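You operate a simulated robot arm through the tools that you are given. There is no shell and no other tool. Be economical: measure what you need, move in short steps, check, and stop when the job is done.

You run a simulated two-armed robot. Do the job below in one go: nothing can be reset, and whatever is moved stays where it is left.

Task
Brush glaze over the bare patch on the disc in the yellow ring.
Fine: hold the jar while you unscrew and close its lid, and put the brush back. Set down upright: glaze brush. A coat counts when it lies all over at full strength: go over it till it gets no stronger.

Only the result counts: the job must be done as asked and must still hold three seconds after the hand-in. Knocking over, shifting, dropping, spilling or breaking anything else fails it. Lids that push on must go on centred and level and be pressed home; caps that screw on are set level and turned clockwise until they are tight.

Robot
Two 6-joint arms with two-finger parallel grippers on one trunk, on a base that drives. Base frame: it is fixed to the floor where the robot stands at the start and does not move with it; the origin is under the middle of the robot, x ahead of it, y to its left, z up; the surface under the hand at the start is at about z = 802. Readings come in mm, rad, newtons and seconds.
The left shoulder is at the start at [60, 187, 1247], the right one opposite. With the tool pointing down near the work surface each hand reaches from about 100 to 580 mm from the robot's upright axis, wherever it stands, measured 20 degrees to its own side. Places, roughly: disc insulator (16x16x8 cm) [300, -100, 500]; glaze brush (2x2x15 cm) [600, 0, 1000]; step of the glazing bench [600, -300, 900]. Payload 1.57 kg a hand.
The TCP of each hand is the grasp point between the finger pads, 30 mm short of the fingertips. In the tool frame z runs along the fingers and y along their closing line. Largest opening 110 mm; finger width 24, thickness 12; the body of the gripper, 48 by 112 mm, starts 78 mm behind the TCP.
Orientation is told as [roll, pitch, yaw] about the base's x, y, z axes, in that order, counted from this pose: with the fingers straight down and closing along the base's y, the tool's x points along the base's -x, its y along +y and its z along -z.

Tools
- The arms move only by the tool servo_tool. It takes "left_steps", "right_steps" or both (then of equal length, played together; a hand with none holds still); each is a list that holds one entry, the list of rows, each a list of 6 numbers: the shift along the tool's x, y, z in units of 40 mm (1.0 is 40 mm), then the turn, a rotation vector about the tool's x, y, z in units of 8 degrees (1.0 is 8 degrees). In form: [[[dx, dy, dz, ax, ay, az], ...]]. A call has 1 to 10 rows; each row shifts and turns the commanded pose from where the row before left it, along the tool's axes as they then stand. "left_grip" and "right_grip" are, for a hand that has rows, the opening, from 0 (shut) to 1 (fully open), set as the call begins (left out, the last holds). A call with a number of a shift or a turn outside -1 to 1 is refused whole. Rows are played at 5 a second. More than 50 mm and 0.15 rad between two rows, or a gripper value outside its range, and nothing of the call is played. A pose out of reach is approached as far as the arm can. The call stops where the force on the tool passes 90 N (or 10 N more than at its start, if that is more) or the arm is blocked; 0.2 s more then pass. The fingers move at their own pace (about 153 mm/s each) and stop on an object; they squeeze with about 26 N. The grip force told is the motor's: it shows also when the fingers shut on nothing. Time passes only in rows, and 0.2 s behind the last, so rows that do not move let the fingers close. The reply holds the time, the measured pose of the TCP, the force on the tool along the base axes, the opening and the grip force, in the units named above and with some noise, with the torque about the TCP (base axes, N m) and any sound that the robot's microphone picked up, and new pictures: "show" is both (left out), scene, wrist or none (wrist: the cameras of the hands that moved).
- Cameras (640 x 400 px; columns grow to the right, rows downward): "scene" is now at [-3.2, 25, 1771.4]; the picture's right is [0.38, -0.93, 0.00], its down [-0.83, -0.34, -0.44] and it looks along [0.41, 0.16, -0.90] (base axes); focal length 251 px, centre (320, 200). "left" rides on the left gripper at [70, -16, -141] in its tool frame; the picture's right is [0.23, 0.97, 0.00], its down [-0.86, 0.20, -0.48] and it looks along [-0.47, 0.11, 0.88] (tool axes); focal length 222 px, centre (320, 200). "right" rides on the right gripper at [70, 16, -141] in its tool frame; the picture's right is [-0.23, 0.97, 0.00], its down [-0.86, -0.20, -0.48] and it looks along [-0.47, -0.11, 0.88] (tool axes); focal length 222 px, centre (320, 200). There is no depth. A picture from a camera that has moved, and an enlarged one, comes with that camera's place and axes in the base frame and with its lens.
- lift_body(by): slides the trunk up (or, below 0, down) by that many mm; the arms and the scene camera ride with it, the base frame stays. It gives what a move gives, with no picture.
- steer(legs): drives the robot by 1 to 6 legs, each [ahead, left, turn to the left] in mm, mm and rad, along the robot's own axes; the way and the turn of a leg run together, so that a leg with both is an arc; at most 1500 mm and 3.142 rad a leg. The arms and the cameras ride along, it lands a little off, and it stops where it bumps. It gives what a move gives, and a new picture of the scene camera.
- pan_tilt(pan, tilt): turns the head with the scene camera to pan (to the left, within 1.501 rad either way) and tilt (down, from -0.506 to 1.204), counted from straight ahead of the robot. It gives what a move gives, and a new picture of the scene camera.
- close_up(camera, box): a new picture of the part [left, top, right, bottom] of that camera's present view, enlarged. No time passes.
- sign_off(): hands the job in; it is judged then, once.

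Go step by step. Nothing tells you exact positions but the pictures and the camera data: compare them with the known pose of the tool, close in by small moves and look again before you grip or let go. The budget is 120 turns and 260 pictures, counting those below and the enlarged ones. Unless the task says otherwise, let go and move clear before handing in, and close with one line.

The tools are called after ">>>" as a command line: name --argument value ..., lists and objects as JSON in quotes. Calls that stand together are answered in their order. servo_tool: Moves the arms, as the interface text tells. Its arguments: {"type":"object","properties":{"left_steps":{"type":"array","items":{"type":"array","items":{"type":"array","items":{"type":"number"}}}},"left_grip":{"type":"number"},"right_steps":{"type":"array","items":{"type":"array","items":{"type":"array","items":{"type":"number"}}}},"right_grip":{"type":"number"},"show":{"type":"string","enum":["both","scene","wrist","none"]}},"required":[]} The other tools are called the same way: lift_body (by) slides the trunk up or down; steer (legs) drives the base; pan_tilt (pan, tilt) turns the head that bears the scene camera; close_up (camera, box) takes an enlarged picture of a part of a camera's view; sign_off () hands the job in.

At the start:

```text
clock: 0.0
left_tcp_pos: [320.8, 416.8, 1347.8]
left_ee_rot: [-0.001, -0.002, 0.001]
left_contact_force: [0.3, 0.0, -0.3]
left_ft_torque: [-0.01, 0.0, -0.02]
left_width: 109.9
left_gripper_force: 0.1
right_tcp_pos: [403.9, 35.0, 1375.6]
right_ee_rot: [0.0, -0.001, -0.001]
right_contact_force: [0.8, 1.0, -0.1]
right_ft_torque: [0.01, 0.01, 0.02]
right_width: 110.1
right_gripper_force: 0.0
trunk travel left (down, up): [-875.0, 115.0]
robot x, y, heading: [4.8, 0.1, 0.002]
head pan, tilt: [0.386, 1.117]
```

scene: 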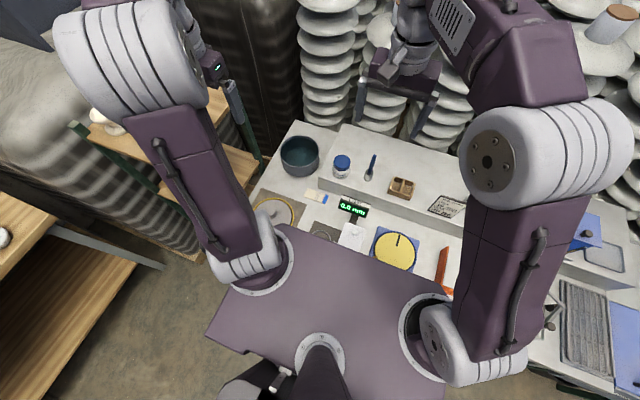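
right: 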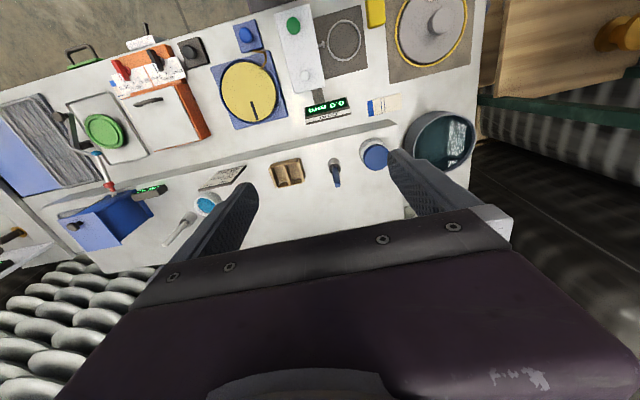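
left: 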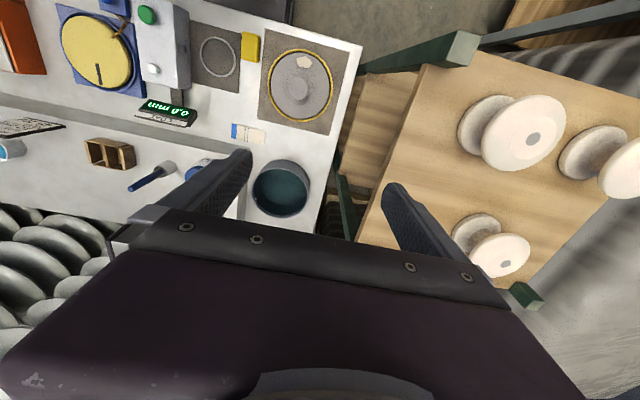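

I see a bench with a step. The jar with the blue lid and the brush stand on the step, and the disc in the yellow ring lies at about [285, 350] on the lower level. I'll look closer before moving.

>>> close_up --camera "left" --box '[120, 0, 370, 220]'

>>> close_up --camera "scene" --box '[240, 110, 480, 270]'

>>> close_up --camera "right" --box '[180, 0, 500, 220]'

```text
1.82 times, centred on (245, 110) of left
camera zoom: at [252.3, 400.1, 1488.6], right [-0.23, 0.97, 0.0], down [0.86, 0.2, 0.48], along [0.47, 0.11, -0.88], focal length 404 px, centre (456, 364)
```

zoom: 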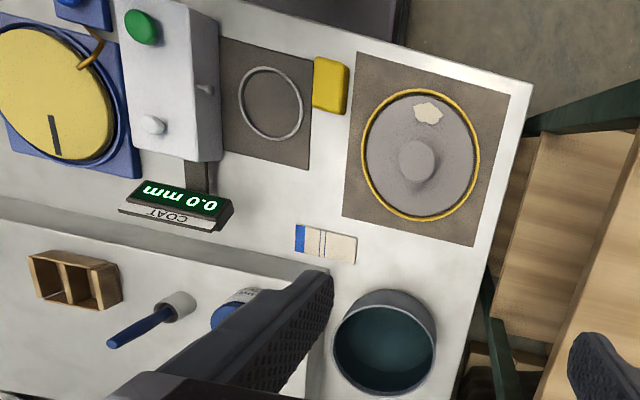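

```text
2.50 times, centred on (360, 190) of scene
camera zoom: at [-3.2, 25.0, 1771.4], right [0.38, -0.93, 0.0], down [-0.83, -0.34, -0.44], along [0.41, 0.16, -0.9], focal length 627 px, centre (220, 225)
```

zoom: 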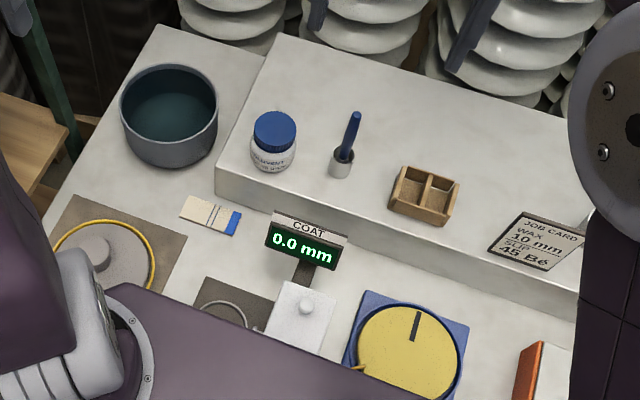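

```text
1.82 times, centred on (340, 110) of right
camera zoom: at [333.7, 52.3, 1517.1], right [0.23, 0.97, 0.0], down [0.86, -0.2, 0.48], along [0.47, -0.11, -0.88], focal length 404 px, centre (284, 364)
```

zoom: 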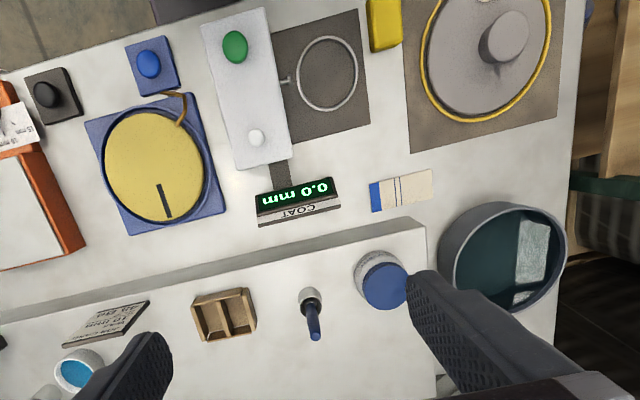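

The jar's label needs reading, and there is another light blue pot further right. I'll zoom in on both.

>>> close_up --camera "scene" --box '[320, 145, 390, 190]'

>>> close_up --camera "right" --box '[60, 120, 260, 250]'

>>> pan_tilt --pan -0.3 --tilt 0.9

```text
8.89 times, centred on (355, 168) of scene
camera zoom: at [-3.2, 25.0, 1771.4], right [0.38, -0.93, 0.0], down [-0.83, -0.34, -0.44], along [0.41, 0.16, -0.9], focal length 2230 px, centre (9, 489)
```

zoom: 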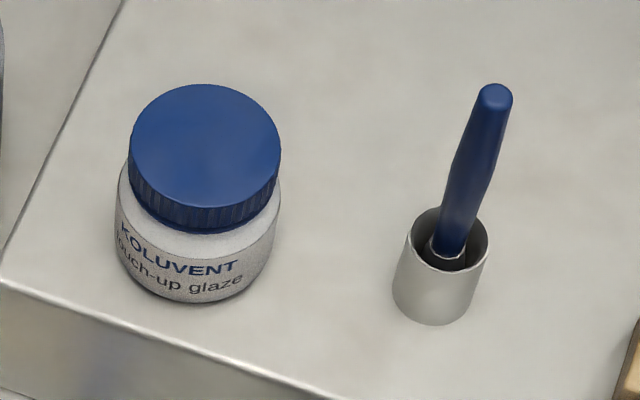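

```text
3.08 times, centred on (160, 185) of right
camera zoom: at [333.7, 52.3, 1517.1], right [0.23, 0.97, 0.0], down [0.86, -0.2, 0.48], along [0.47, -0.11, -0.88], focal length 684 px, centre (812, 246)
```

zoom: 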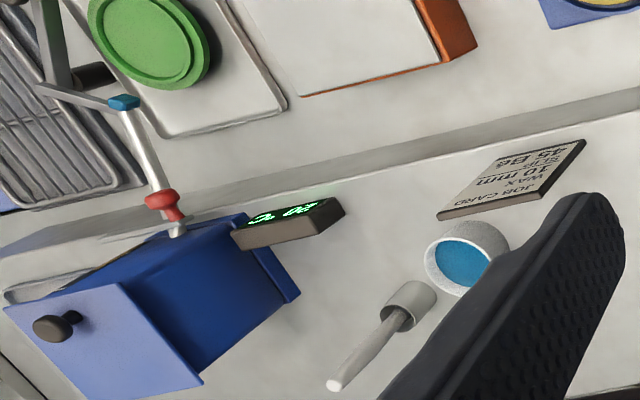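

```text
clock: 1.1
left_tcp_pos: [321.0, 416.1, 1348.6]
left_ee_rot: [0.0, 0.002, 0.0]
left_contact_force: [-0.3, -1.0, -0.7]
left_ft_torque: [0.01, 0.0, -0.05]
left_width: 110.2
left_gripper_force: 0.0
right_tcp_pos: [405.7, 35.5, 1376.4]
right_ee_rot: [0.0, 0.0, 0.0]
right_contact_force: [1.1, -0.1, -0.3]
right_ft_torque: [-0.02, 0.01, -0.01]
right_width: 110.0
right_gripper_force: 0.1
trunk travel left (down, up): [-875.0, 115.0]
robot x, y, heading: [2.6, -0.1, 0.002]
head pan, tilt: [-0.3, 0.901]
camera scene: at [11.5, -20.3, 1786.3], right [-0.29, -0.96, 0.0], down [-0.75, 0.23, -0.62], along [0.59, -0.18, -0.78], focal length 251 px, centre (320, 200)
```

scene: 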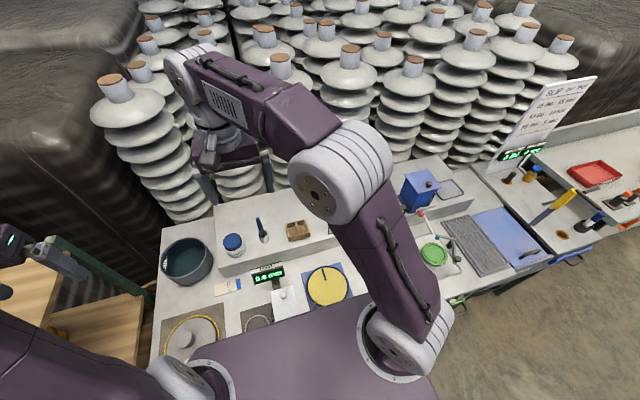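

The jar is "touch-up glaze". Its lid top is at about [522, 143, 1007] and the brush stands in its cup near [530, 42]. The right hand will hold the jar from the front, and the left will do the lid, the brush and the disc. I'll tilt the right hand forward first.

>>> servo_tool --right_steps '[[[0.5, 0, 0, 0, -1, 0], [0.5, 0, 0, 0, -1, 0], [0.5, 0, 0, 0, -1, 0], [0.5, 0, 0, 0, -1, 0], [0.5, 0, 0, 0, -1, 0], [0.5, 0, 0, 0, -1, 0], [0.5, 0, 0, 0, -1, 0], [0.5, 0, 0, 0, -1, 0]]]' --show "both"

```text
clock: 2.9
left_tcp_pos: [320.1, 417.2, 1347.2]
left_ee_rot: [-0.004, 0.0, -0.001]
left_contact_force: [-0.3, 0.2, -0.4]
left_ft_torque: [-0.02, 0.01, -0.06]
left_width: 110.1
left_gripper_force: 0.0
right_tcp_pos: [272.0, 35.3, 1306.0]
right_ee_rot: [-0.004, -1.12, 0.005]
right_contact_force: [0.2, -0.6, -0.3]
right_ft_torque: [-0.02, 0.03, 0.0]
right_width: 110.1
right_gripper_force: 0.0
trunk travel left (down, up): [-875.0, 115.0]
robot x, y, heading: [0.6, 1.8, -0.004]
head pan, tilt: [-0.3, 0.901]
camera scene: at [10.0, -18.4, 1786.4], right [-0.3, -0.96, 0.0], down [-0.75, 0.23, -0.62], along [0.59, -0.18, -0.78], focal length 251 px, centre (320, 200)
camera right: at [112.3, 52.6, 1304.4], right [0.1, 0.97, 0.2], down [-0.06, -0.2, 0.98], along [0.99, -0.11, 0.04], focal length 222 px, centre (320, 200)
```

scene: 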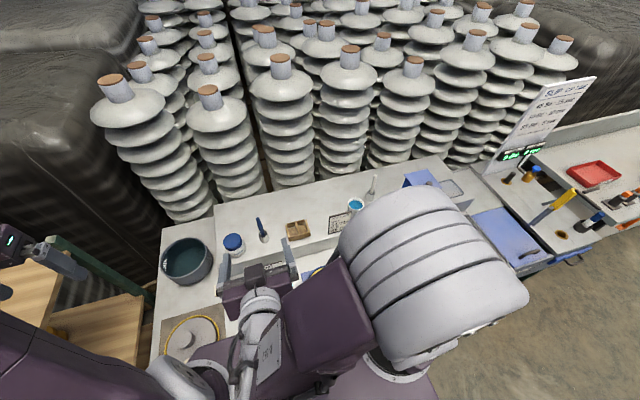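
right: 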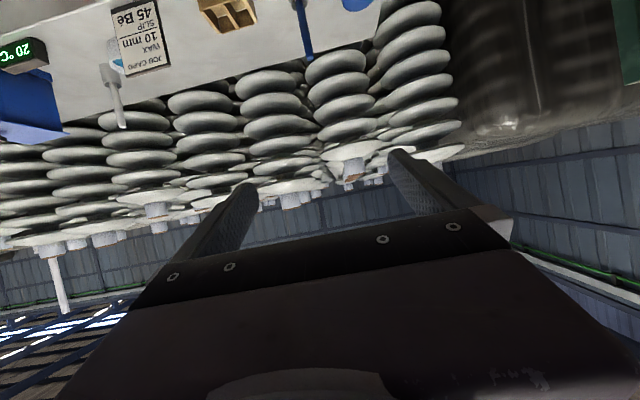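

The tilted pose works. I'll bring the right hand down in front of the jar to get a level side view.

>>> servo_tool --right_steps '[[[0.71, 0.34, 0.62, 0, 0, 0], [0.71, 0.34, 0.62, 0, 0, 0], [0.71, 0.34, 0.62, 0, 0, 0], [0.71, 0.34, 0.62, 0, 0, 0], [0.71, 0.34, 0.62, 0, 0, 0], [0.71, 0.34, 0.62, 0, 0, 0], [0.71, 0.34, 0.62, 0, 0, 0], [0.71, 0.34, 0.62, 0, 0, 0]]]' --show "both"

```text
clock: 3.4
left_tcp_pos: [322.1, 418.2, 1345.2]
left_ee_rot: [-0.002, 0.001, 0.0]
left_contact_force: [0.7, 0.9, -0.4]
left_ft_torque: [-0.07, 0.0, 0.01]
left_width: 110.0
left_gripper_force: 0.2
right_tcp_pos: [285.8, 53.5, 1258.2]
right_ee_rot: [-0.016, -1.124, 0.025]
right_contact_force: [-8.8, -25.7, 73.2]
right_ft_torque: [0.29, 13.58, 4.67]
right_width: 110.1
right_gripper_force: 0.0
trunk travel left (down, up): [-875.0, 115.0]
robot x, y, heading: [-0.4, 1.8, 0.001]
head pan, tilt: [-0.3, 0.901]
stopped in row 2 (right hand): the force on the tool passed its limit at 449 N (the readings are from after the stop); the commanded pose is now the measured one
camera scene: at [12.1, -16.9, 1786.4], right [-0.3, -0.96, 0.0], down [-0.75, 0.23, -0.62], along [0.59, -0.19, -0.78], focal length 251 px, centre (320, 200)
camera right: at [126.5, 69.7, 1258.0], right [0.09, 0.98, 0.2], down [-0.06, -0.19, 0.98], along [0.99, -0.1, 0.04], focal length 222 px, centre (320, 200)
```

scene: 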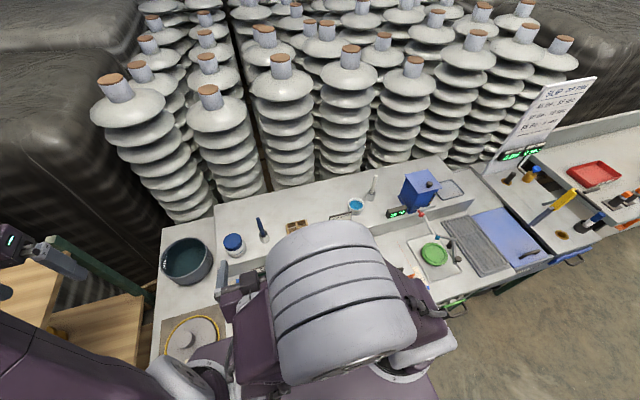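
right: 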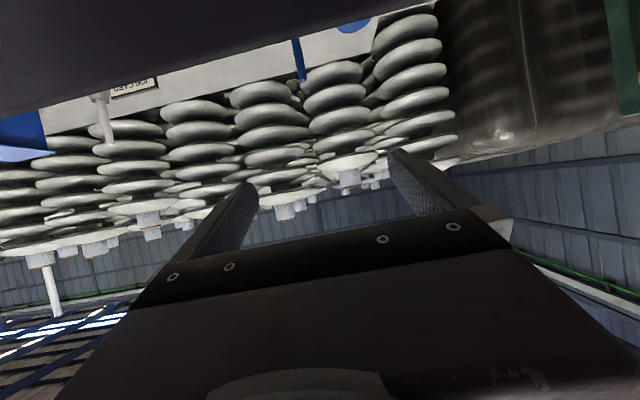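

The right arm bumped the robot's own shoulder plate. I'll back it up, go further forward first, and only then go down.

>>> servo_tool --right_steps '[[[-0.7, 0, -0.33, 0, 0, 0], [-0.7, 0, -0.33, 0, 0, 0], [-0.43, 0, 0.9, 0, 0, 0], [-0.43, 0, 0.9, 0, 0, 0], [-0.43, 0.3, 0.9, 0, 0, 0], [-0.43, 0.3, 0.9, 0, 0, 0]]]' --show "scene"

>>> pan_tilt --pan 0.3 --tilt 0.9

```text
clock: 4.8
left_tcp_pos: [323.1, 415.9, 1345.6]
left_ee_rot: [0.001, 0.001, 0.0]
left_contact_force: [0.7, 0.6, -0.6]
left_ft_torque: [-0.01, 0.01, -0.01]
left_width: 110.2
left_gripper_force: 0.1
right_tcp_pos: [445.3, 79.1, 1312.9]
right_ee_rot: [-0.014, -1.117, 0.024]
right_contact_force: [0.9, 0.4, -1.4]
right_ft_torque: [-0.02, -0.05, -0.02]
right_width: 109.9
right_gripper_force: 0.1
trunk travel left (down, up): [-875.0, 115.0]
robot x, y, heading: [3.8, -0.5, -0.004]
head pan, tilt: [-0.3, 0.901]
camera scene: at [13.6, -19.0, 1786.3], right [-0.3, -0.96, 0.0], down [-0.75, 0.23, -0.62], along [0.59, -0.18, -0.78], focal length 251 px, centre (320, 200)
```

scene: 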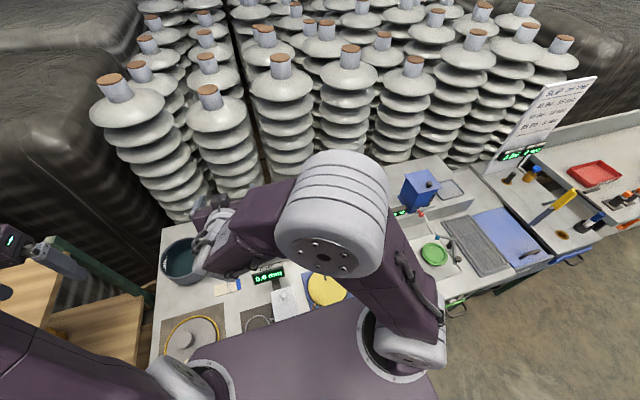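

```text
clock: 5.8
left_tcp_pos: [320.6, 416.6, 1348.1]
left_ee_rot: [-0.001, 0.0, 0.0]
left_contact_force: [0.1, -0.1, -0.4]
left_ft_torque: [0.04, 0.04, -0.01]
left_width: 110.0
left_gripper_force: 0.0
right_tcp_pos: [442.7, 77.2, 1314.5]
right_ee_rot: [-0.012, -1.121, 0.023]
right_contact_force: [0.3, -0.9, -0.6]
right_ft_torque: [0.0, 0.03, 0.01]
right_width: 110.2
right_gripper_force: 0.1
trunk travel left (down, up): [-875.0, 115.0]
robot x, y, heading: [0.4, 2.4, 0.001]
head pan, tilt: [0.3, 0.901]
camera scene: at [10.8, 23.6, 1786.4], right [0.29, -0.96, 0.0], down [-0.75, -0.23, -0.62], along [0.59, 0.18, -0.78], focal length 251 px, centre (320, 200)
```

scene: 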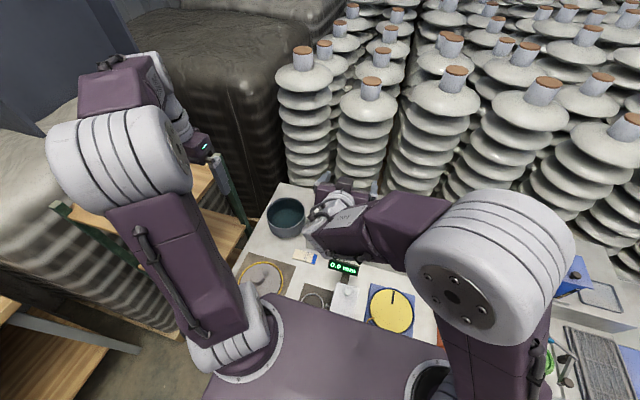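

Now I'll yaw the right hand a little to the left and descend to a side view in front of the jar.

>>> servo_tool --right_steps '[[[0, 0, 0, -0.85, 0, -0.41], [0, 0, 0, -0.85, 0, -0.41], [0.8, 0.18, 0.36, 0, 0, 0], [0.8, 0.18, 0.36, 0, 0, 0], [0.8, 0.18, 0.36, 0, 0, 0], [0.8, 0.18, 0.36, 0, 0, 0], [0.8, 0.18, 0.36, 0, 0, 0], [0.8, 0.18, 0.36, 0, 0, 0], [0.8, 0.18, 0.36, 0, 0, 0]]]' --show "both"

```text
clock: 7.8
left_tcp_pos: [320.8, 416.3, 1347.5]
left_ee_rot: [-0.001, 0.0, 0.0]
left_contact_force: [1.3, 0.4, 0.3]
left_ft_torque: [-0.02, -0.01, 0.02]
left_width: 110.2
left_gripper_force: 0.0
right_tcp_pos: [442.5, 162.6, 1097.0]
right_ee_rot: [-0.029, -1.119, 0.296]
right_contact_force: [-0.4, -0.4, -0.7]
right_ft_torque: [-0.04, 0.02, 0.02]
right_width: 110.3
right_gripper_force: 0.1
right hand out of reach, approached as far as the arm can: row 6, 7, 8, 9
trunk travel left (down, up): [-875.0, 115.0]
robot x, y, heading: [1.0, -3.6, -0.0]
head pan, tilt: [0.3, 0.901]
camera scene: at [12.1, 24.9, 1786.4], right [0.3, -0.96, 0.0], down [-0.75, -0.23, -0.62], along [0.59, 0.18, -0.78], focal length 251 px, centre (320, 200)
camera right: at [285.6, 136.8, 1095.8], right [-0.17, 0.97, 0.19], down [0.0, -0.2, 0.98], along [0.99, 0.16, 0.04], focal length 222 px, centre (320, 200)
```

scene: 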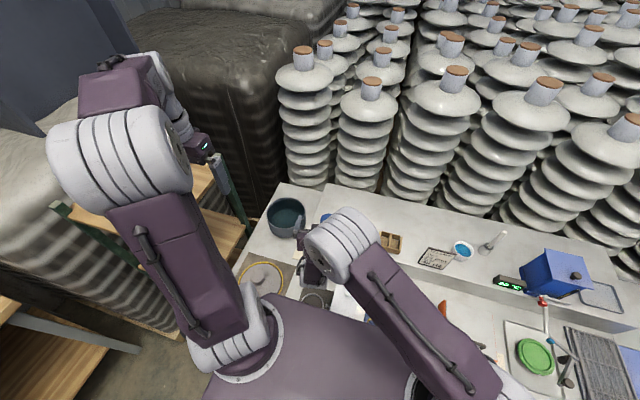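
right: 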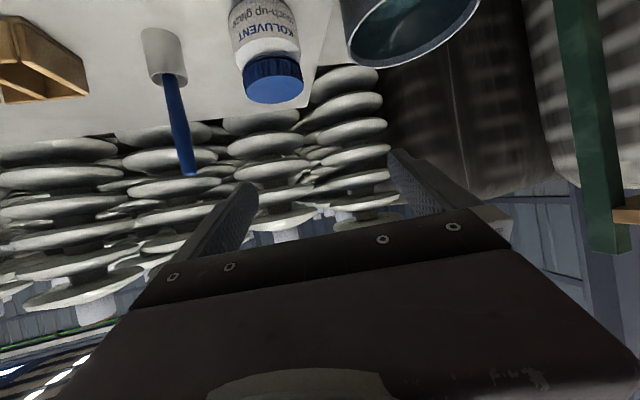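

The arm reaches its limit at this tilt because the shoulder sits high. I'll back off, then lower the trunk.

>>> servo_tool --right_steps '[[[-0.8, -0.3, -0.9, 0, 0, 0], [-0.8, -0.3, -0.9, 0, 0, 0]]]' --show "none"

>>> close_up --camera "right" --box '[100, 0, 420, 200]'

>>> lift_body --by -100

>>> close_up --camera "right" --box '[100, 0, 420, 200]'

```text
clock: 8.4
left_tcp_pos: [319.0, 414.8, 1348.1]
left_ee_rot: [0.002, -0.002, 0.0]
left_contact_force: [0.6, -0.1, 0.3]
left_ft_torque: [0.0, 0.0, 0.01]
left_width: 109.9
left_gripper_force: 0.0
right_tcp_pos: [409.1, 129.5, 1187.7]
right_ee_rot: [-0.011, -1.119, 0.286]
right_contact_force: [0.2, -0.1, 0.5]
right_ft_torque: [-0.02, 0.0, -0.02]
right_width: 109.9
right_gripper_force: 0.1
trunk travel left (down, up): [-875.0, 115.0]
robot x, y, heading: [0.5, 0.5, -0.003]
head pan, tilt: [0.3, 0.901]
```

```text
2.00 times, centred on (260, 100) of right
camera zoom: at [252.8, 102.5, 1186.4], right [-0.17, 0.96, 0.2], down [0.0, -0.2, 0.98], along [0.99, 0.17, 0.04], focal length 444 px, centre (440, 400)
```

zoom: 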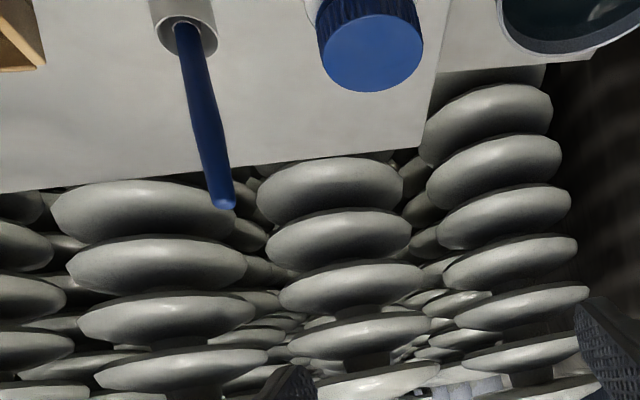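

```text
clock: 9.7
left_tcp_pos: [321.1, 414.6, 1246.8]
left_ee_rot: [0.001, 0.002, 0.0]
left_contact_force: [0.5, -0.2, 0.2]
left_ft_torque: [-0.02, 0.04, -0.02]
left_width: 110.3
left_gripper_force: 0.0
right_tcp_pos: [411.4, 130.1, 1087.4]
right_ee_rot: [-0.012, -1.119, 0.284]
right_contact_force: [0.4, -0.2, -0.3]
right_ft_torque: [-0.03, -0.01, 0.03]
right_width: 110.2
right_gripper_force: 0.1
trunk travel left (down, up): [-775.0, 215.0]
robot x, y, heading: [0.8, -0.9, -0.002]
head pan, tilt: [0.3, 0.901]
```

```text
2.00 times, centred on (260, 100) of right
camera zoom: at [254.4, 103.9, 1085.8], right [-0.17, 0.97, 0.2], down [0.0, -0.2, 0.98], along [0.99, 0.17, 0.04], focal length 444 px, centre (440, 400)
```

zoom: 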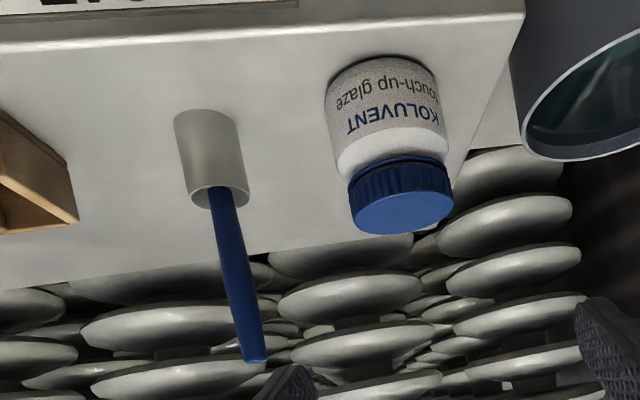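

Two stacked views fix the positions: the jar lid top is at about [545, 152, 965], the jar stands on the step at z≈893, and the brush cup is at [555, 43] with the brush top at z≈1047. I'll bring the right hand to a pre-grasp point in front of the jar.

>>> servo_tool --right_steps '[[[0, 0, 0, 0, 0.5, 0], [0.47, -0.1, 0.68, 0, 0, 0], [0.47, -0.1, 0.68, 0, 0, 0], [0.47, -0.1, 0.68, 0, 0, 0], [0.47, -0.1, 0.68, 0, 0, 0]]]' --show "both"

```text
clock: 10.9
left_tcp_pos: [322.1, 416.9, 1247.9]
left_ee_rot: [-0.001, 0.003, -0.001]
left_contact_force: [-0.9, -0.4, -0.1]
left_ft_torque: [0.01, -0.03, 0.02]
left_width: 109.8
left_gripper_force: 0.0
right_tcp_pos: [478.9, 138.2, 972.1]
right_ee_rot: [-0.027, -1.046, 0.296]
right_contact_force: [0.1, -0.5, 0.3]
right_ft_torque: [0.03, -0.01, -0.02]
right_width: 110.1
right_gripper_force: 0.0
right hand out of reach, approached as far as the arm can: row 3, 4
trunk travel left (down, up): [-775.0, 215.0]
robot x, y, heading: [-0.6, -0.6, 0.004]
head pan, tilt: [0.3, 0.901]
camera scene: at [13.1, 24.4, 1686.4], right [0.3, -0.96, 0.0], down [-0.75, -0.23, -0.62], along [0.59, 0.18, -0.78], focal length 251 px, centre (320, 200)
camera right: at [321.5, 113.0, 982.3], right [-0.15, 0.97, 0.18], down [0.06, -0.18, 0.98], along [0.99, 0.16, -0.04], focal length 222 px, centre (320, 200)
```

scene: 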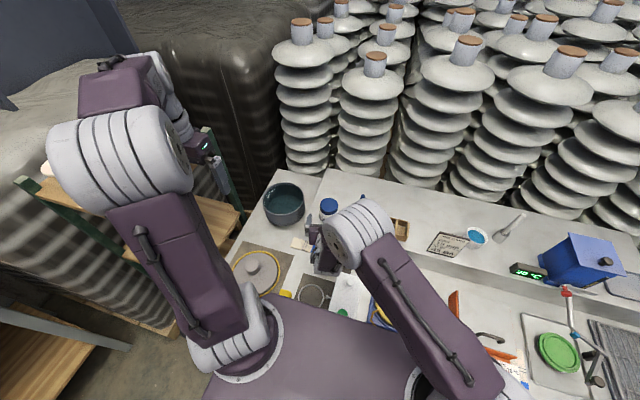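
right: 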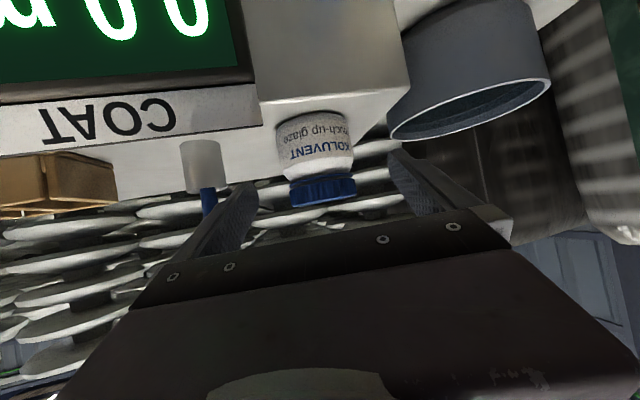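

The COAT display stands close to the hand's camera on the right. I'll turn the hand to yaw 0 so that it clears the display.

>>> servo_tool --right_steps '[[[0, 0, 0, 0.9, 0, 0.52], [0, 0, 0, 0.92, 0, 0.53]]]' --show "wrist"

```text
clock: 11.5
left_tcp_pos: [321.4, 416.9, 1246.7]
left_ee_rot: [0.0, 0.0, 0.001]
left_contact_force: [-0.1, 0.3, 0.4]
left_ft_torque: [0.03, -0.02, -0.01]
left_width: 110.2
left_gripper_force: 0.0
right_tcp_pos: [477.9, 138.6, 971.9]
right_ee_rot: [-0.012, -1.051, -0.006]
right_contact_force: [-0.4, -0.3, -0.5]
right_ft_torque: [0.0, 0.02, -0.02]
right_width: 110.1
right_gripper_force: 0.0
trunk travel left (down, up): [-775.0, 215.0]
robot x, y, heading: [-3.4, 2.0, 0.002]
head pan, tilt: [0.3, 0.901]
camera right: at [318.3, 159.0, 981.3], right [0.13, 0.97, 0.19], down [0.01, -0.19, 0.98], along [0.99, -0.13, -0.03], focal length 222 px, centre (320, 200)
```

right: 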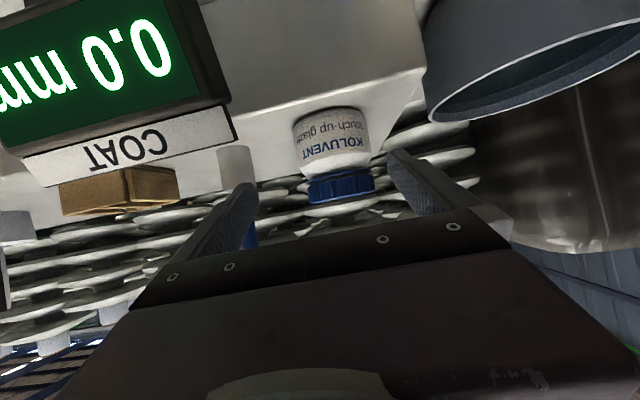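

At yaw 0 the hand clears the display. I'll advance around the jar with the fingers open and check before gripping.

>>> servo_tool --right_steps '[[[0.23, 0.36, 0, 0, 0, 0], [0, 0, 0.5, 0, 0, 0], [0, 0, 0.5, 0, 0, 0], [0, 0, 0.5, 0, 0, 0], [0, 0, 0.5, 0, 0, 0]]]' --show "both"

```text
clock: 12.7
left_tcp_pos: [322.0, 416.1, 1247.2]
left_ee_rot: [0.0, 0.0, -0.002]
left_contact_force: [0.0, -0.1, -0.3]
left_ft_torque: [0.04, 0.04, 0.03]
left_width: 110.2
left_gripper_force: 0.1
right_tcp_pos: [541.2, 151.3, 925.4]
right_ee_rot: [-0.009, -1.05, -0.011]
right_contact_force: [-0.6, -0.3, 0.0]
right_ft_torque: [0.01, 0.01, 0.0]
right_width: 110.0
right_gripper_force: 0.2
trunk travel left (down, up): [-775.0, 215.0]
robot x, y, heading: [6.9, -1.0, -0.007]
head pan, tilt: [0.3, 0.901]
camera scene: at [12.4, 23.9, 1686.4], right [0.3, -0.96, 0.0], down [-0.75, -0.23, -0.62], along [0.59, 0.18, -0.78], focal length 251 px, centre (320, 200)
camera right: at [384.5, 170.7, 935.3], right [0.13, 0.97, 0.19], down [0.01, -0.2, 0.98], along [0.99, -0.13, -0.03], focal length 222 px, centre (320, 200)
```

scene: 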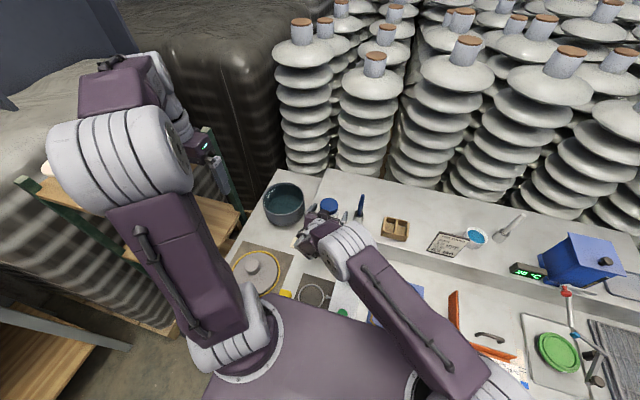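
right: 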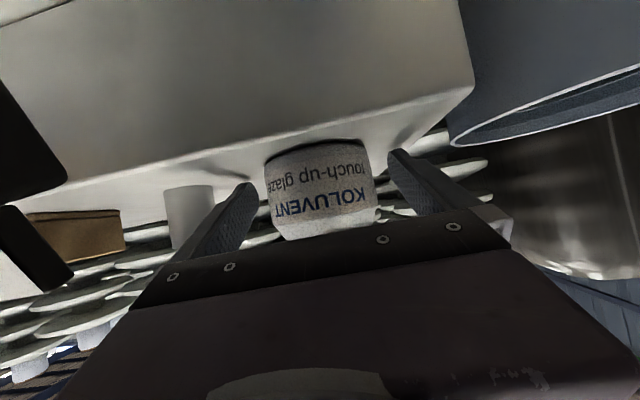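

The jar sits centred between the fingers. I'll flatten the hand to about 15° and pull back slightly, to leave room for the left hand to turn the lid.

>>> servo_tool --right_steps '[[[0.22, 0.05, -0.3, 0, 0, 0], [0, 0, 0, 0, -0.63, 0], [0, 0, 0, 0, -0.62, 0], [0, 0, 0, 0, -0.62, 0]]]' --show "wrist"

```text
clock: 13.7
left_tcp_pos: [321.0, 415.9, 1247.7]
left_ee_rot: [0.001, 0.0, 0.001]
left_contact_force: [0.1, -1.0, -0.1]
left_ft_torque: [-0.01, -0.01, 0.02]
left_width: 110.1
left_gripper_force: 0.0
right_tcp_pos: [525.8, 154.6, 924.2]
right_ee_rot: [-0.02, -1.314, 0.0]
right_contact_force: [0.2, 0.8, 0.0]
right_ft_torque: [0.0, -0.03, -0.02]
right_width: 109.9
right_gripper_force: 0.2
trunk travel left (down, up): [-775.0, 215.0]
robot x, y, heading: [-1.2, 1.2, -0.005]
head pan, tilt: [0.3, 0.901]
camera right: at [370.6, 173.7, 892.1], right [0.07, 0.97, 0.22], down [-0.25, -0.19, 0.95], along [0.97, -0.12, 0.23], focal length 222 px, centre (320, 200)
```

right: 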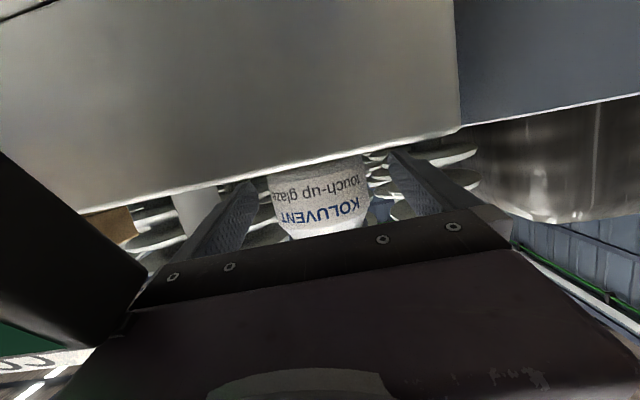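

The right hand is well placed around the jar body. I'll move the left hand over the lid and look down from there before I grip.

>>> servo_tool --left_steps '[[[-0.55, -0.7, 0.2, 0, 0, 0], [-0.55, -0.7, 0.2, 0, 0, 0], [-0.55, -0.7, 0.2, 0, 0, 0], [-0.55, -0.7, 0.2, 0, 0, 0], [-0.55, -0.7, 0.2, 0, 0, 0], [-0.55, -0.7, 0.2, 0, 0, 0], [-0.55, -0.7, 0.2, 0, 0, 0], [-0.55, -0.7, 0.2, 0, 0, 0], [-0.55, -0.7, 0.2, 0, 0, 0]]]' --show "both"

```text
clock: 15.7
left_tcp_pos: [519.1, 161.3, 1174.0]
left_ee_rot: [0.002, 0.003, -0.001]
left_contact_force: [0.3, -0.1, -0.5]
left_ft_torque: [-0.01, 0.02, -0.04]
left_width: 109.8
left_gripper_force: 0.0
right_tcp_pos: [526.6, 154.0, 922.0]
right_ee_rot: [-0.015, -1.311, -0.004]
right_contact_force: [0.1, 0.4, 0.3]
right_ft_torque: [-0.04, 0.0, -0.02]
right_width: 109.9
right_gripper_force: 0.0
trunk travel left (down, up): [-775.0, 215.0]
robot x, y, heading: [-0.5, 0.7, -0.0]
head pan, tilt: [0.3, 0.901]
camera scene: at [13.2, 22.8, 1686.4], right [0.3, -0.96, 0.0], down [-0.75, -0.23, -0.62], along [0.59, 0.18, -0.78], focal length 251 px, centre (320, 200)
camera left: at [450.7, 145.7, 1315.4], right [-0.23, 0.97, 0.0], down [0.86, 0.2, 0.48], along [0.46, 0.11, -0.88], focal length 222 px, centre (320, 200)
```

scene: 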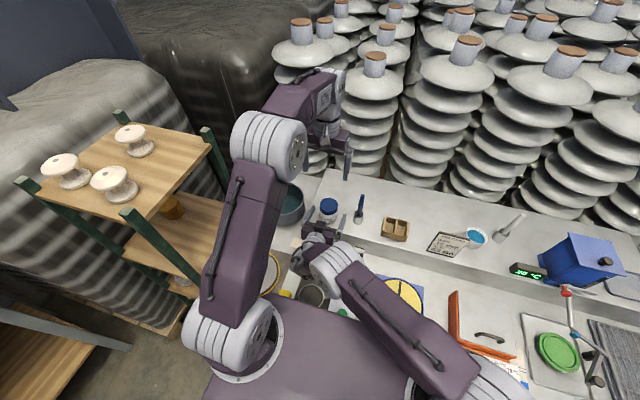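
left: 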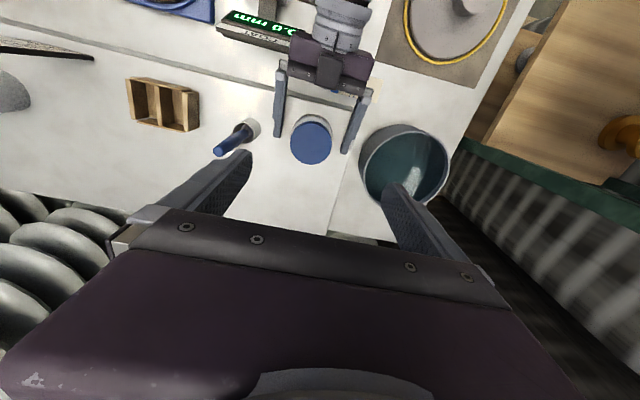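

The jar lies centred between the right fingers, near [541, 154]. I'll close the right gripper on it.

>>> servo_tool --right_steps '[[[0, 0, 0, 0, 0, 0], [0, 0, 0, 0, 0, 0], [0, 0, 0, 0, 0, 0], [0, 0, 0, 0, 0, 0]]]' --right_grip 0 --show "wrist"

>>> close_up --camera "left" --box '[200, 60, 420, 200]'

```text
clock: 16.7
left_tcp_pos: [519.0, 161.8, 1174.8]
left_ee_rot: [-0.001, -0.002, 0.0]
left_contact_force: [0.8, 0.8, -0.4]
left_ft_torque: [0.02, -0.01, -0.04]
left_width: 109.6
left_gripper_force: 0.2
right_tcp_pos: [524.4, 155.4, 923.8]
right_ee_rot: [-0.017, -1.312, -0.003]
right_contact_force: [-0.6, 1.2, 0.7]
right_ft_torque: [0.15, 0.02, 0.03]
right_width: 71.1
right_gripper_force: 25.7
trunk travel left (down, up): [-775.0, 215.0]
robot x, y, heading: [3.8, -2.3, 0.002]
head pan, tilt: [0.3, 0.901]
camera right: at [370.7, 173.6, 892.2], right [0.08, 0.97, 0.22], down [-0.25, -0.19, 0.95], along [0.97, -0.12, 0.23], focal length 222 px, centre (320, 200)
```

right: 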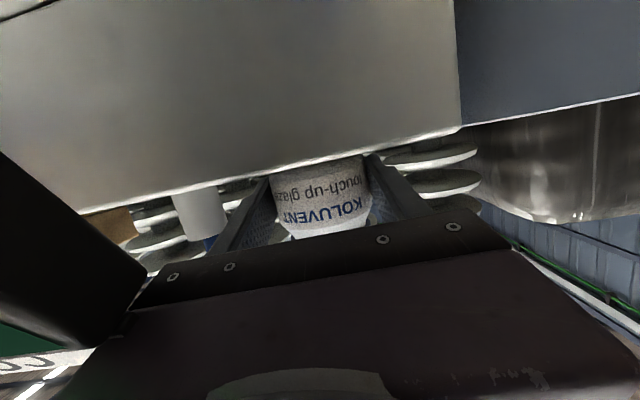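

```text
2.86 times, centred on (310, 130) of left
camera zoom: at [449.0, 147.0, 1316.0], right [-0.23, 0.97, 0.0], down [0.85, 0.2, 0.48], along [0.47, 0.11, -0.88], focal length 635 px, centre (349, 400)
```

zoom: 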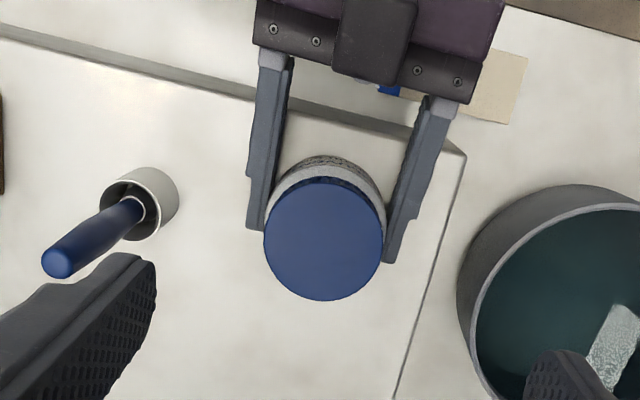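

The jar is held at 71 mm. I'll bring the left hand down over the lid at [541, 155], turning clockwise first so there is room to unscrew.

>>> servo_tool --left_steps '[[[-0.28, -0.08, 0.9, 0, 0, 0], [-0.27, -0.08, 0.9, 0, 0, 0], [0, 0, 0, 0, 0, 1], [0, 0, 0, 0, 0, 1], [0, 0, 0, 0, 0, 1], [0, 0, 0, 0, 0, 1], [0, 0, 0, 0, 0, 1], [0, 0, 0, 0, 0, 1], [0, 0, 0, 0, 0, 1], [0, 0, 0, 0, 0, 1]]]' --show "both"

```text
clock: 18.9
left_tcp_pos: [540.5, 157.7, 1102.6]
left_ee_rot: [-0.003, 0.0, -1.119]
left_contact_force: [-0.7, -0.4, -0.2]
left_ft_torque: [-0.03, -0.01, 0.01]
left_width: 110.1
left_gripper_force: 0.2
right_tcp_pos: [526.2, 152.8, 923.2]
right_ee_rot: [-0.018, -1.313, -0.002]
right_contact_force: [1.5, 1.0, 1.8]
right_ft_torque: [0.2, -0.09, -0.1]
right_width: 71.0
right_gripper_force: 26.1
trunk travel left (down, up): [-775.0, 215.0]
robot x, y, heading: [-0.6, 2.4, 0.001]
head pan, tilt: [0.3, 0.901]
camera scene: at [11.6, 24.0, 1686.3], right [0.3, -0.96, 0.0], down [-0.75, -0.23, -0.62], along [0.59, 0.18, -0.78], focal length 251 px, centre (320, 200)
camera left: at [496.5, 213.6, 1244.0], right [0.78, 0.63, 0.0], down [0.55, -0.68, 0.48], along [0.3, -0.37, -0.88], focal length 222 px, centre (320, 200)
```

scene: 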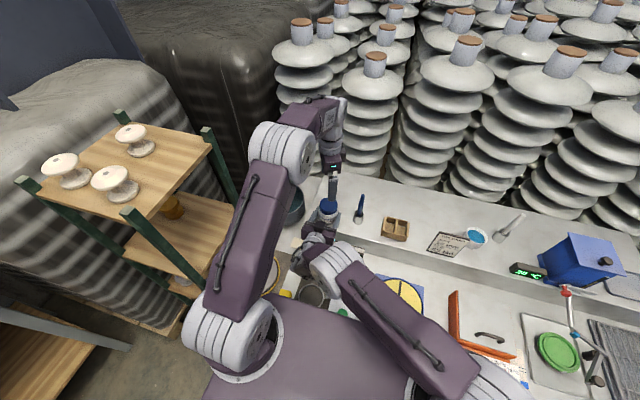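
left: 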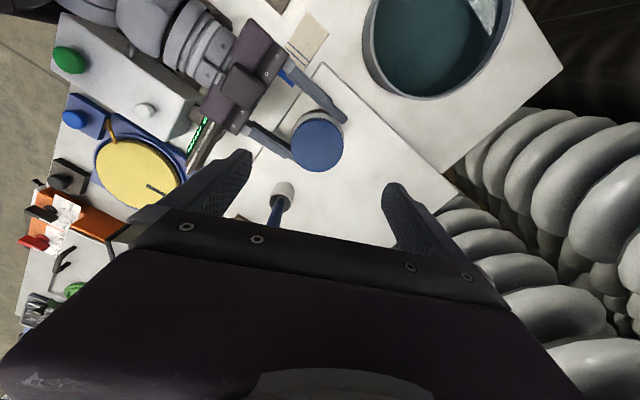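

The lid stays centred under the left hand. I'll turn a bit more and descend.

>>> servo_tool --left_steps '[[[0, 0, 0, 0, 0, 1], [0, 0, 0, 0, 0, 1], [0, 0, 0, 0, 0, 1], [0, 0, 0, 0, 0, 1], [0, 0, 0.8, 0, 0, 0], [0, 0, 0.8, 0, 0, 0]]]' --show "wrist"

```text
clock: 20.3
left_tcp_pos: [539.1, 157.1, 1038.8]
left_ee_rot: [-0.001, 0.0, -1.677]
left_contact_force: [0.7, -0.1, 0.6]
left_ft_torque: [0.01, 0.0, 0.02]
left_width: 110.1
left_gripper_force: 0.0
right_tcp_pos: [526.0, 154.2, 923.1]
right_ee_rot: [-0.016, -1.311, 0.002]
right_contact_force: [-0.1, -0.1, 2.4]
right_ft_torque: [0.15, -0.02, 0.06]
right_width: 71.0
right_gripper_force: 26.0
trunk travel left (down, up): [-775.0, 215.0]
robot x, y, heading: [0.5, 1.2, -0.002]
head pan, tilt: [0.3, 0.901]
camera left: at [531.9, 229.5, 1180.1], right [0.99, 0.12, 0.0], down [0.11, -0.87, 0.48], along [0.06, -0.47, -0.88], focal length 222 px, centre (320, 200)
```

left: 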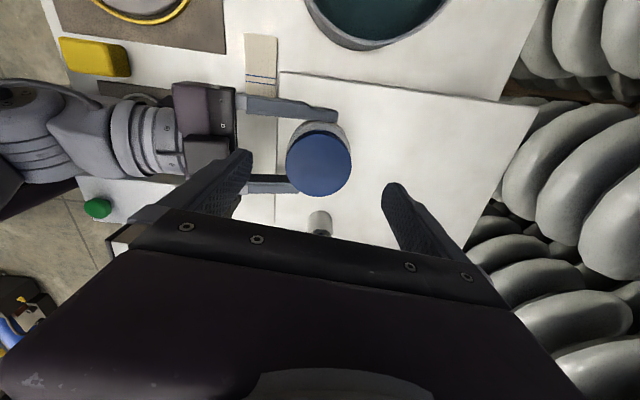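

The lid is centred at [540, 157]. I'll lower until the fingertips straddle it.

>>> servo_tool --left_steps '[[[0, 0, 0.7, 0, 0, 0], [0, 0, 0.7, 0, 0, 0]]]' --show "wrist"

```text
clock: 20.9
left_tcp_pos: [540.3, 156.7, 981.8]
left_ee_rot: [-0.001, 0.0, -1.676]
left_contact_force: [0.4, -0.3, 0.1]
left_ft_torque: [0.02, 0.0, 0.02]
left_width: 110.1
left_gripper_force: 0.0
right_tcp_pos: [526.0, 154.2, 923.8]
right_ee_rot: [-0.017, -1.313, 0.001]
right_contact_force: [0.3, 0.3, 1.1]
right_ft_torque: [0.11, -0.06, 0.05]
right_width: 71.1
right_gripper_force: 25.5
trunk travel left (down, up): [-775.0, 215.0]
robot x, y, heading: [2.7, 0.9, 0.002]
head pan, tilt: [0.3, 0.901]
camera left: at [532.2, 228.7, 1123.3], right [0.99, 0.12, 0.0], down [0.11, -0.87, 0.48], along [0.06, -0.47, -0.88], focal length 222 px, centre (320, 200)
```

left: 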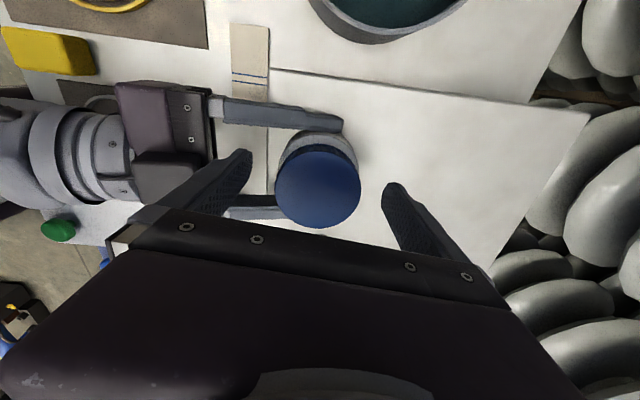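

The fingertips are beside the lid. I'll close the left gripper.

>>> servo_tool --left_steps '[[[0, 0, 0, 0, 0, 0], [0, 0, 0, 0, 0, 0], [0, 0, 0, 0, 0, 0], [0, 0, 0, 0, 0, 0]]]' --left_grip 0 --show "wrist"

```text
clock: 21.9
left_tcp_pos: [540.0, 156.8, 981.5]
left_ee_rot: [-0.001, 0.001, -1.674]
left_contact_force: [-3.8, -0.9, 0.2]
left_ft_torque: [0.0, 0.07, 0.04]
left_width: 62.3
left_gripper_force: 26.6
right_tcp_pos: [525.5, 152.0, 923.3]
right_ee_rot: [-0.017, -1.315, -0.002]
right_contact_force: [3.5, 0.5, -0.6]
right_ft_torque: [0.08, 0.15, 0.01]
right_width: 71.2
right_gripper_force: 25.3
trunk travel left (down, up): [-775.0, 215.0]
robot x, y, heading: [1.8, 0.7, -0.002]
head pan, tilt: [0.3, 0.901]
camera left: at [532.1, 228.8, 1123.2], right [0.99, 0.12, 0.0], down [0.11, -0.87, 0.48], along [0.06, -0.47, -0.88], focal length 222 px, centre (320, 200)
```

left: 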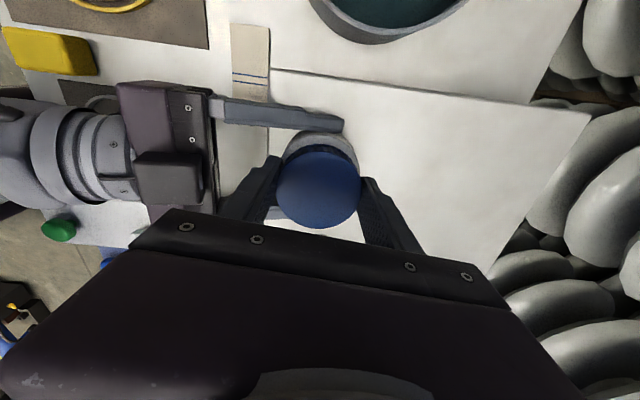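

The left hand grips the lid at 62 mm. I'll unscrew it counter-clockwise by 80°.

>>> servo_tool --left_steps '[[[0, 0, 0, 0, 0, -1], [0, 0, 0, 0, 0, -1], [0, 0, 0, 0, 0, -1], [0, 0, 0, 0, 0, -1], [0, 0, 0, 0, 0, -1], [0, 0, 0, 0, 0, -1], [0, 0, 0, 0, 0, -1], [0, 0, 0, 0, 0, -1], [0, 0, 0, 0, 0, -1], [0, 0, 0, 0, 0, -1]]]' --show "wrist"

```text
clock: 24.1
left_tcp_pos: [541.2, 156.3, 984.8]
left_ee_rot: [-0.003, -0.002, -0.276]
left_contact_force: [-4.8, -18.3, -3.3]
left_ft_torque: [-0.49, 0.39, -0.05]
left_width: 62.5
left_gripper_force: 26.3
right_tcp_pos: [526.0, 155.7, 923.3]
right_ee_rot: [-0.017, -1.311, 0.003]
right_contact_force: [5.4, 17.5, 2.3]
right_ft_torque: [-0.51, -0.1, 0.38]
right_width: 70.5
right_gripper_force: 25.7
trunk travel left (down, up): [-775.0, 215.0]
robot x, y, heading: [-1.4, -0.5, -0.004]
head pan, tilt: [0.3, 0.901]
camera left: at [470.9, 161.2, 1124.7], right [0.05, 1.0, 0.0], down [0.88, -0.04, 0.48], along [0.48, -0.02, -0.88], focal length 222 px, centre (320, 200)
```

left: 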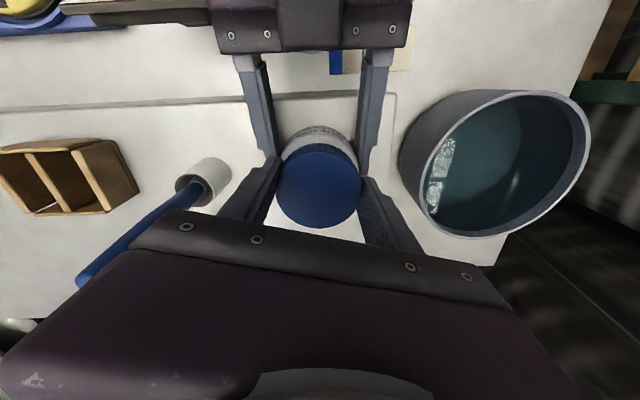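

The lid turns with little torque and has risen about 3 mm. I'll ease off the sideways force and keep unscrewing.

>>> servo_tool --left_steps '[[[0, -0.04, -0.02, 0, 0, -1], [0, 0, -0.01, 0, 0, -1], [0, 0, -0.01, 0, 0, -1], [0, 0, -0.01, 0, 0, -1], [0, 0, -0.01, 0, 0, -1], [0, 0, -0.01, 0, 0, -1], [0, 0, -0.01, 0, 0, -1], [0, 0, -0.01, 0, 0, -1], [0, 0, -0.01, 0, 0, -1], [0, 0, -0.01, 0, 0, -1]]]' --show "wrist"

```text
clock: 26.3
left_tcp_pos: [541.9, 155.6, 987.4]
left_ee_rot: [0.0, 0.002, 1.12]
left_contact_force: [12.3, -25.1, -7.1]
left_ft_torque: [-0.8, -0.18, -0.12]
left_width: 62.5
left_gripper_force: 26.0
right_tcp_pos: [525.8, 156.0, 922.7]
right_ee_rot: [-0.023, -1.313, 0.012]
right_contact_force: [-11.8, 24.4, 4.5]
right_ft_torque: [-0.81, -0.63, 0.55]
right_width: 70.8
right_gripper_force: 26.0
trunk travel left (down, up): [-775.0, 215.0]
robot x, y, heading: [-1.7, 0.4, -0.002]
head pan, tilt: [0.3, 0.901]
camera left: at [526.5, 86.1, 1128.4], right [-0.98, 0.22, 0.0], down [0.19, 0.86, 0.48], along [0.11, 0.47, -0.88], focal length 222 px, centre (320, 200)
```

left: 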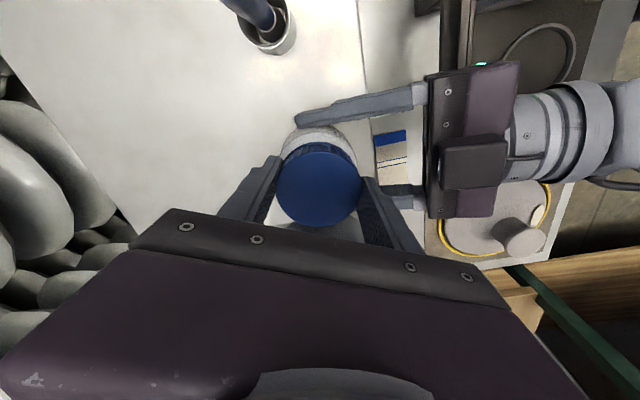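

The side force comes from a small centring error in the grasp. I'll open the left hand, check the jar and lid, and then regrasp.

>>> servo_tool --left_steps '[[[0, 0, 0, 0, 0, 0], [0, 0, 0, 0, 0, 0], [0, 0, 0, 0, 0, 0]]]' --left_grip 1 --show "wrist"

>>> close_up --camera "right" --box '[220, 130, 420, 260]'

```text
clock: 27.1
left_tcp_pos: [542.0, 155.1, 985.5]
left_ee_rot: [0.0, 0.0, 1.116]
left_contact_force: [-0.8, -0.6, 0.5]
left_ft_torque: [0.0, 0.0, 0.01]
left_width: 110.2
left_gripper_force: 0.1
right_tcp_pos: [526.4, 154.3, 922.6]
right_ee_rot: [-0.023, -1.311, 0.001]
right_contact_force: [0.1, 0.2, -0.5]
right_ft_torque: [-0.02, 0.06, 0.03]
right_width: 70.4
right_gripper_force: 25.5
trunk travel left (down, up): [-775.0, 215.0]
robot x, y, heading: [-0.8, 0.6, 0.003]
head pan, tilt: [0.3, 0.901]
camera left: at [525.9, 86.6, 1128.1], right [-0.97, 0.22, 0.0], down [0.2, 0.86, 0.48], along [0.11, 0.47, -0.88], focal length 222 px, centre (320, 200)
```

left: 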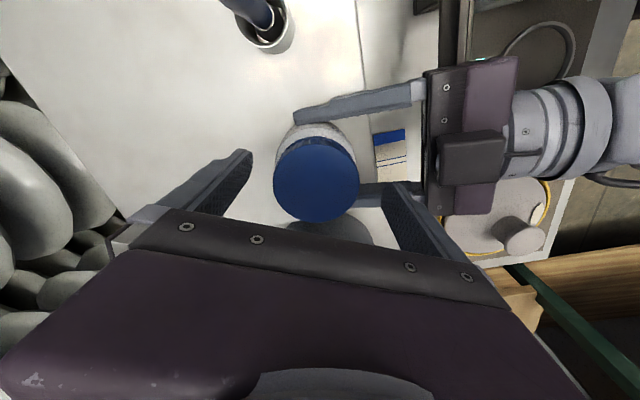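

```text
3.08 times, centred on (320, 195) of right
camera zoom: at [371.0, 173.2, 891.6], right [0.08, 0.97, 0.21], down [-0.25, -0.19, 0.95], along [0.97, -0.13, 0.23], focal length 684 px, centre (320, 215)
```

zoom: 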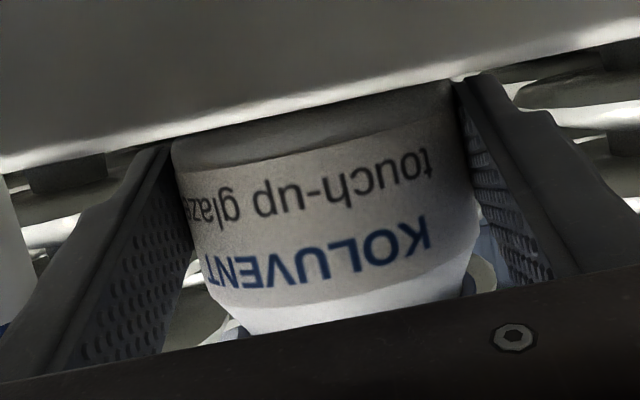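

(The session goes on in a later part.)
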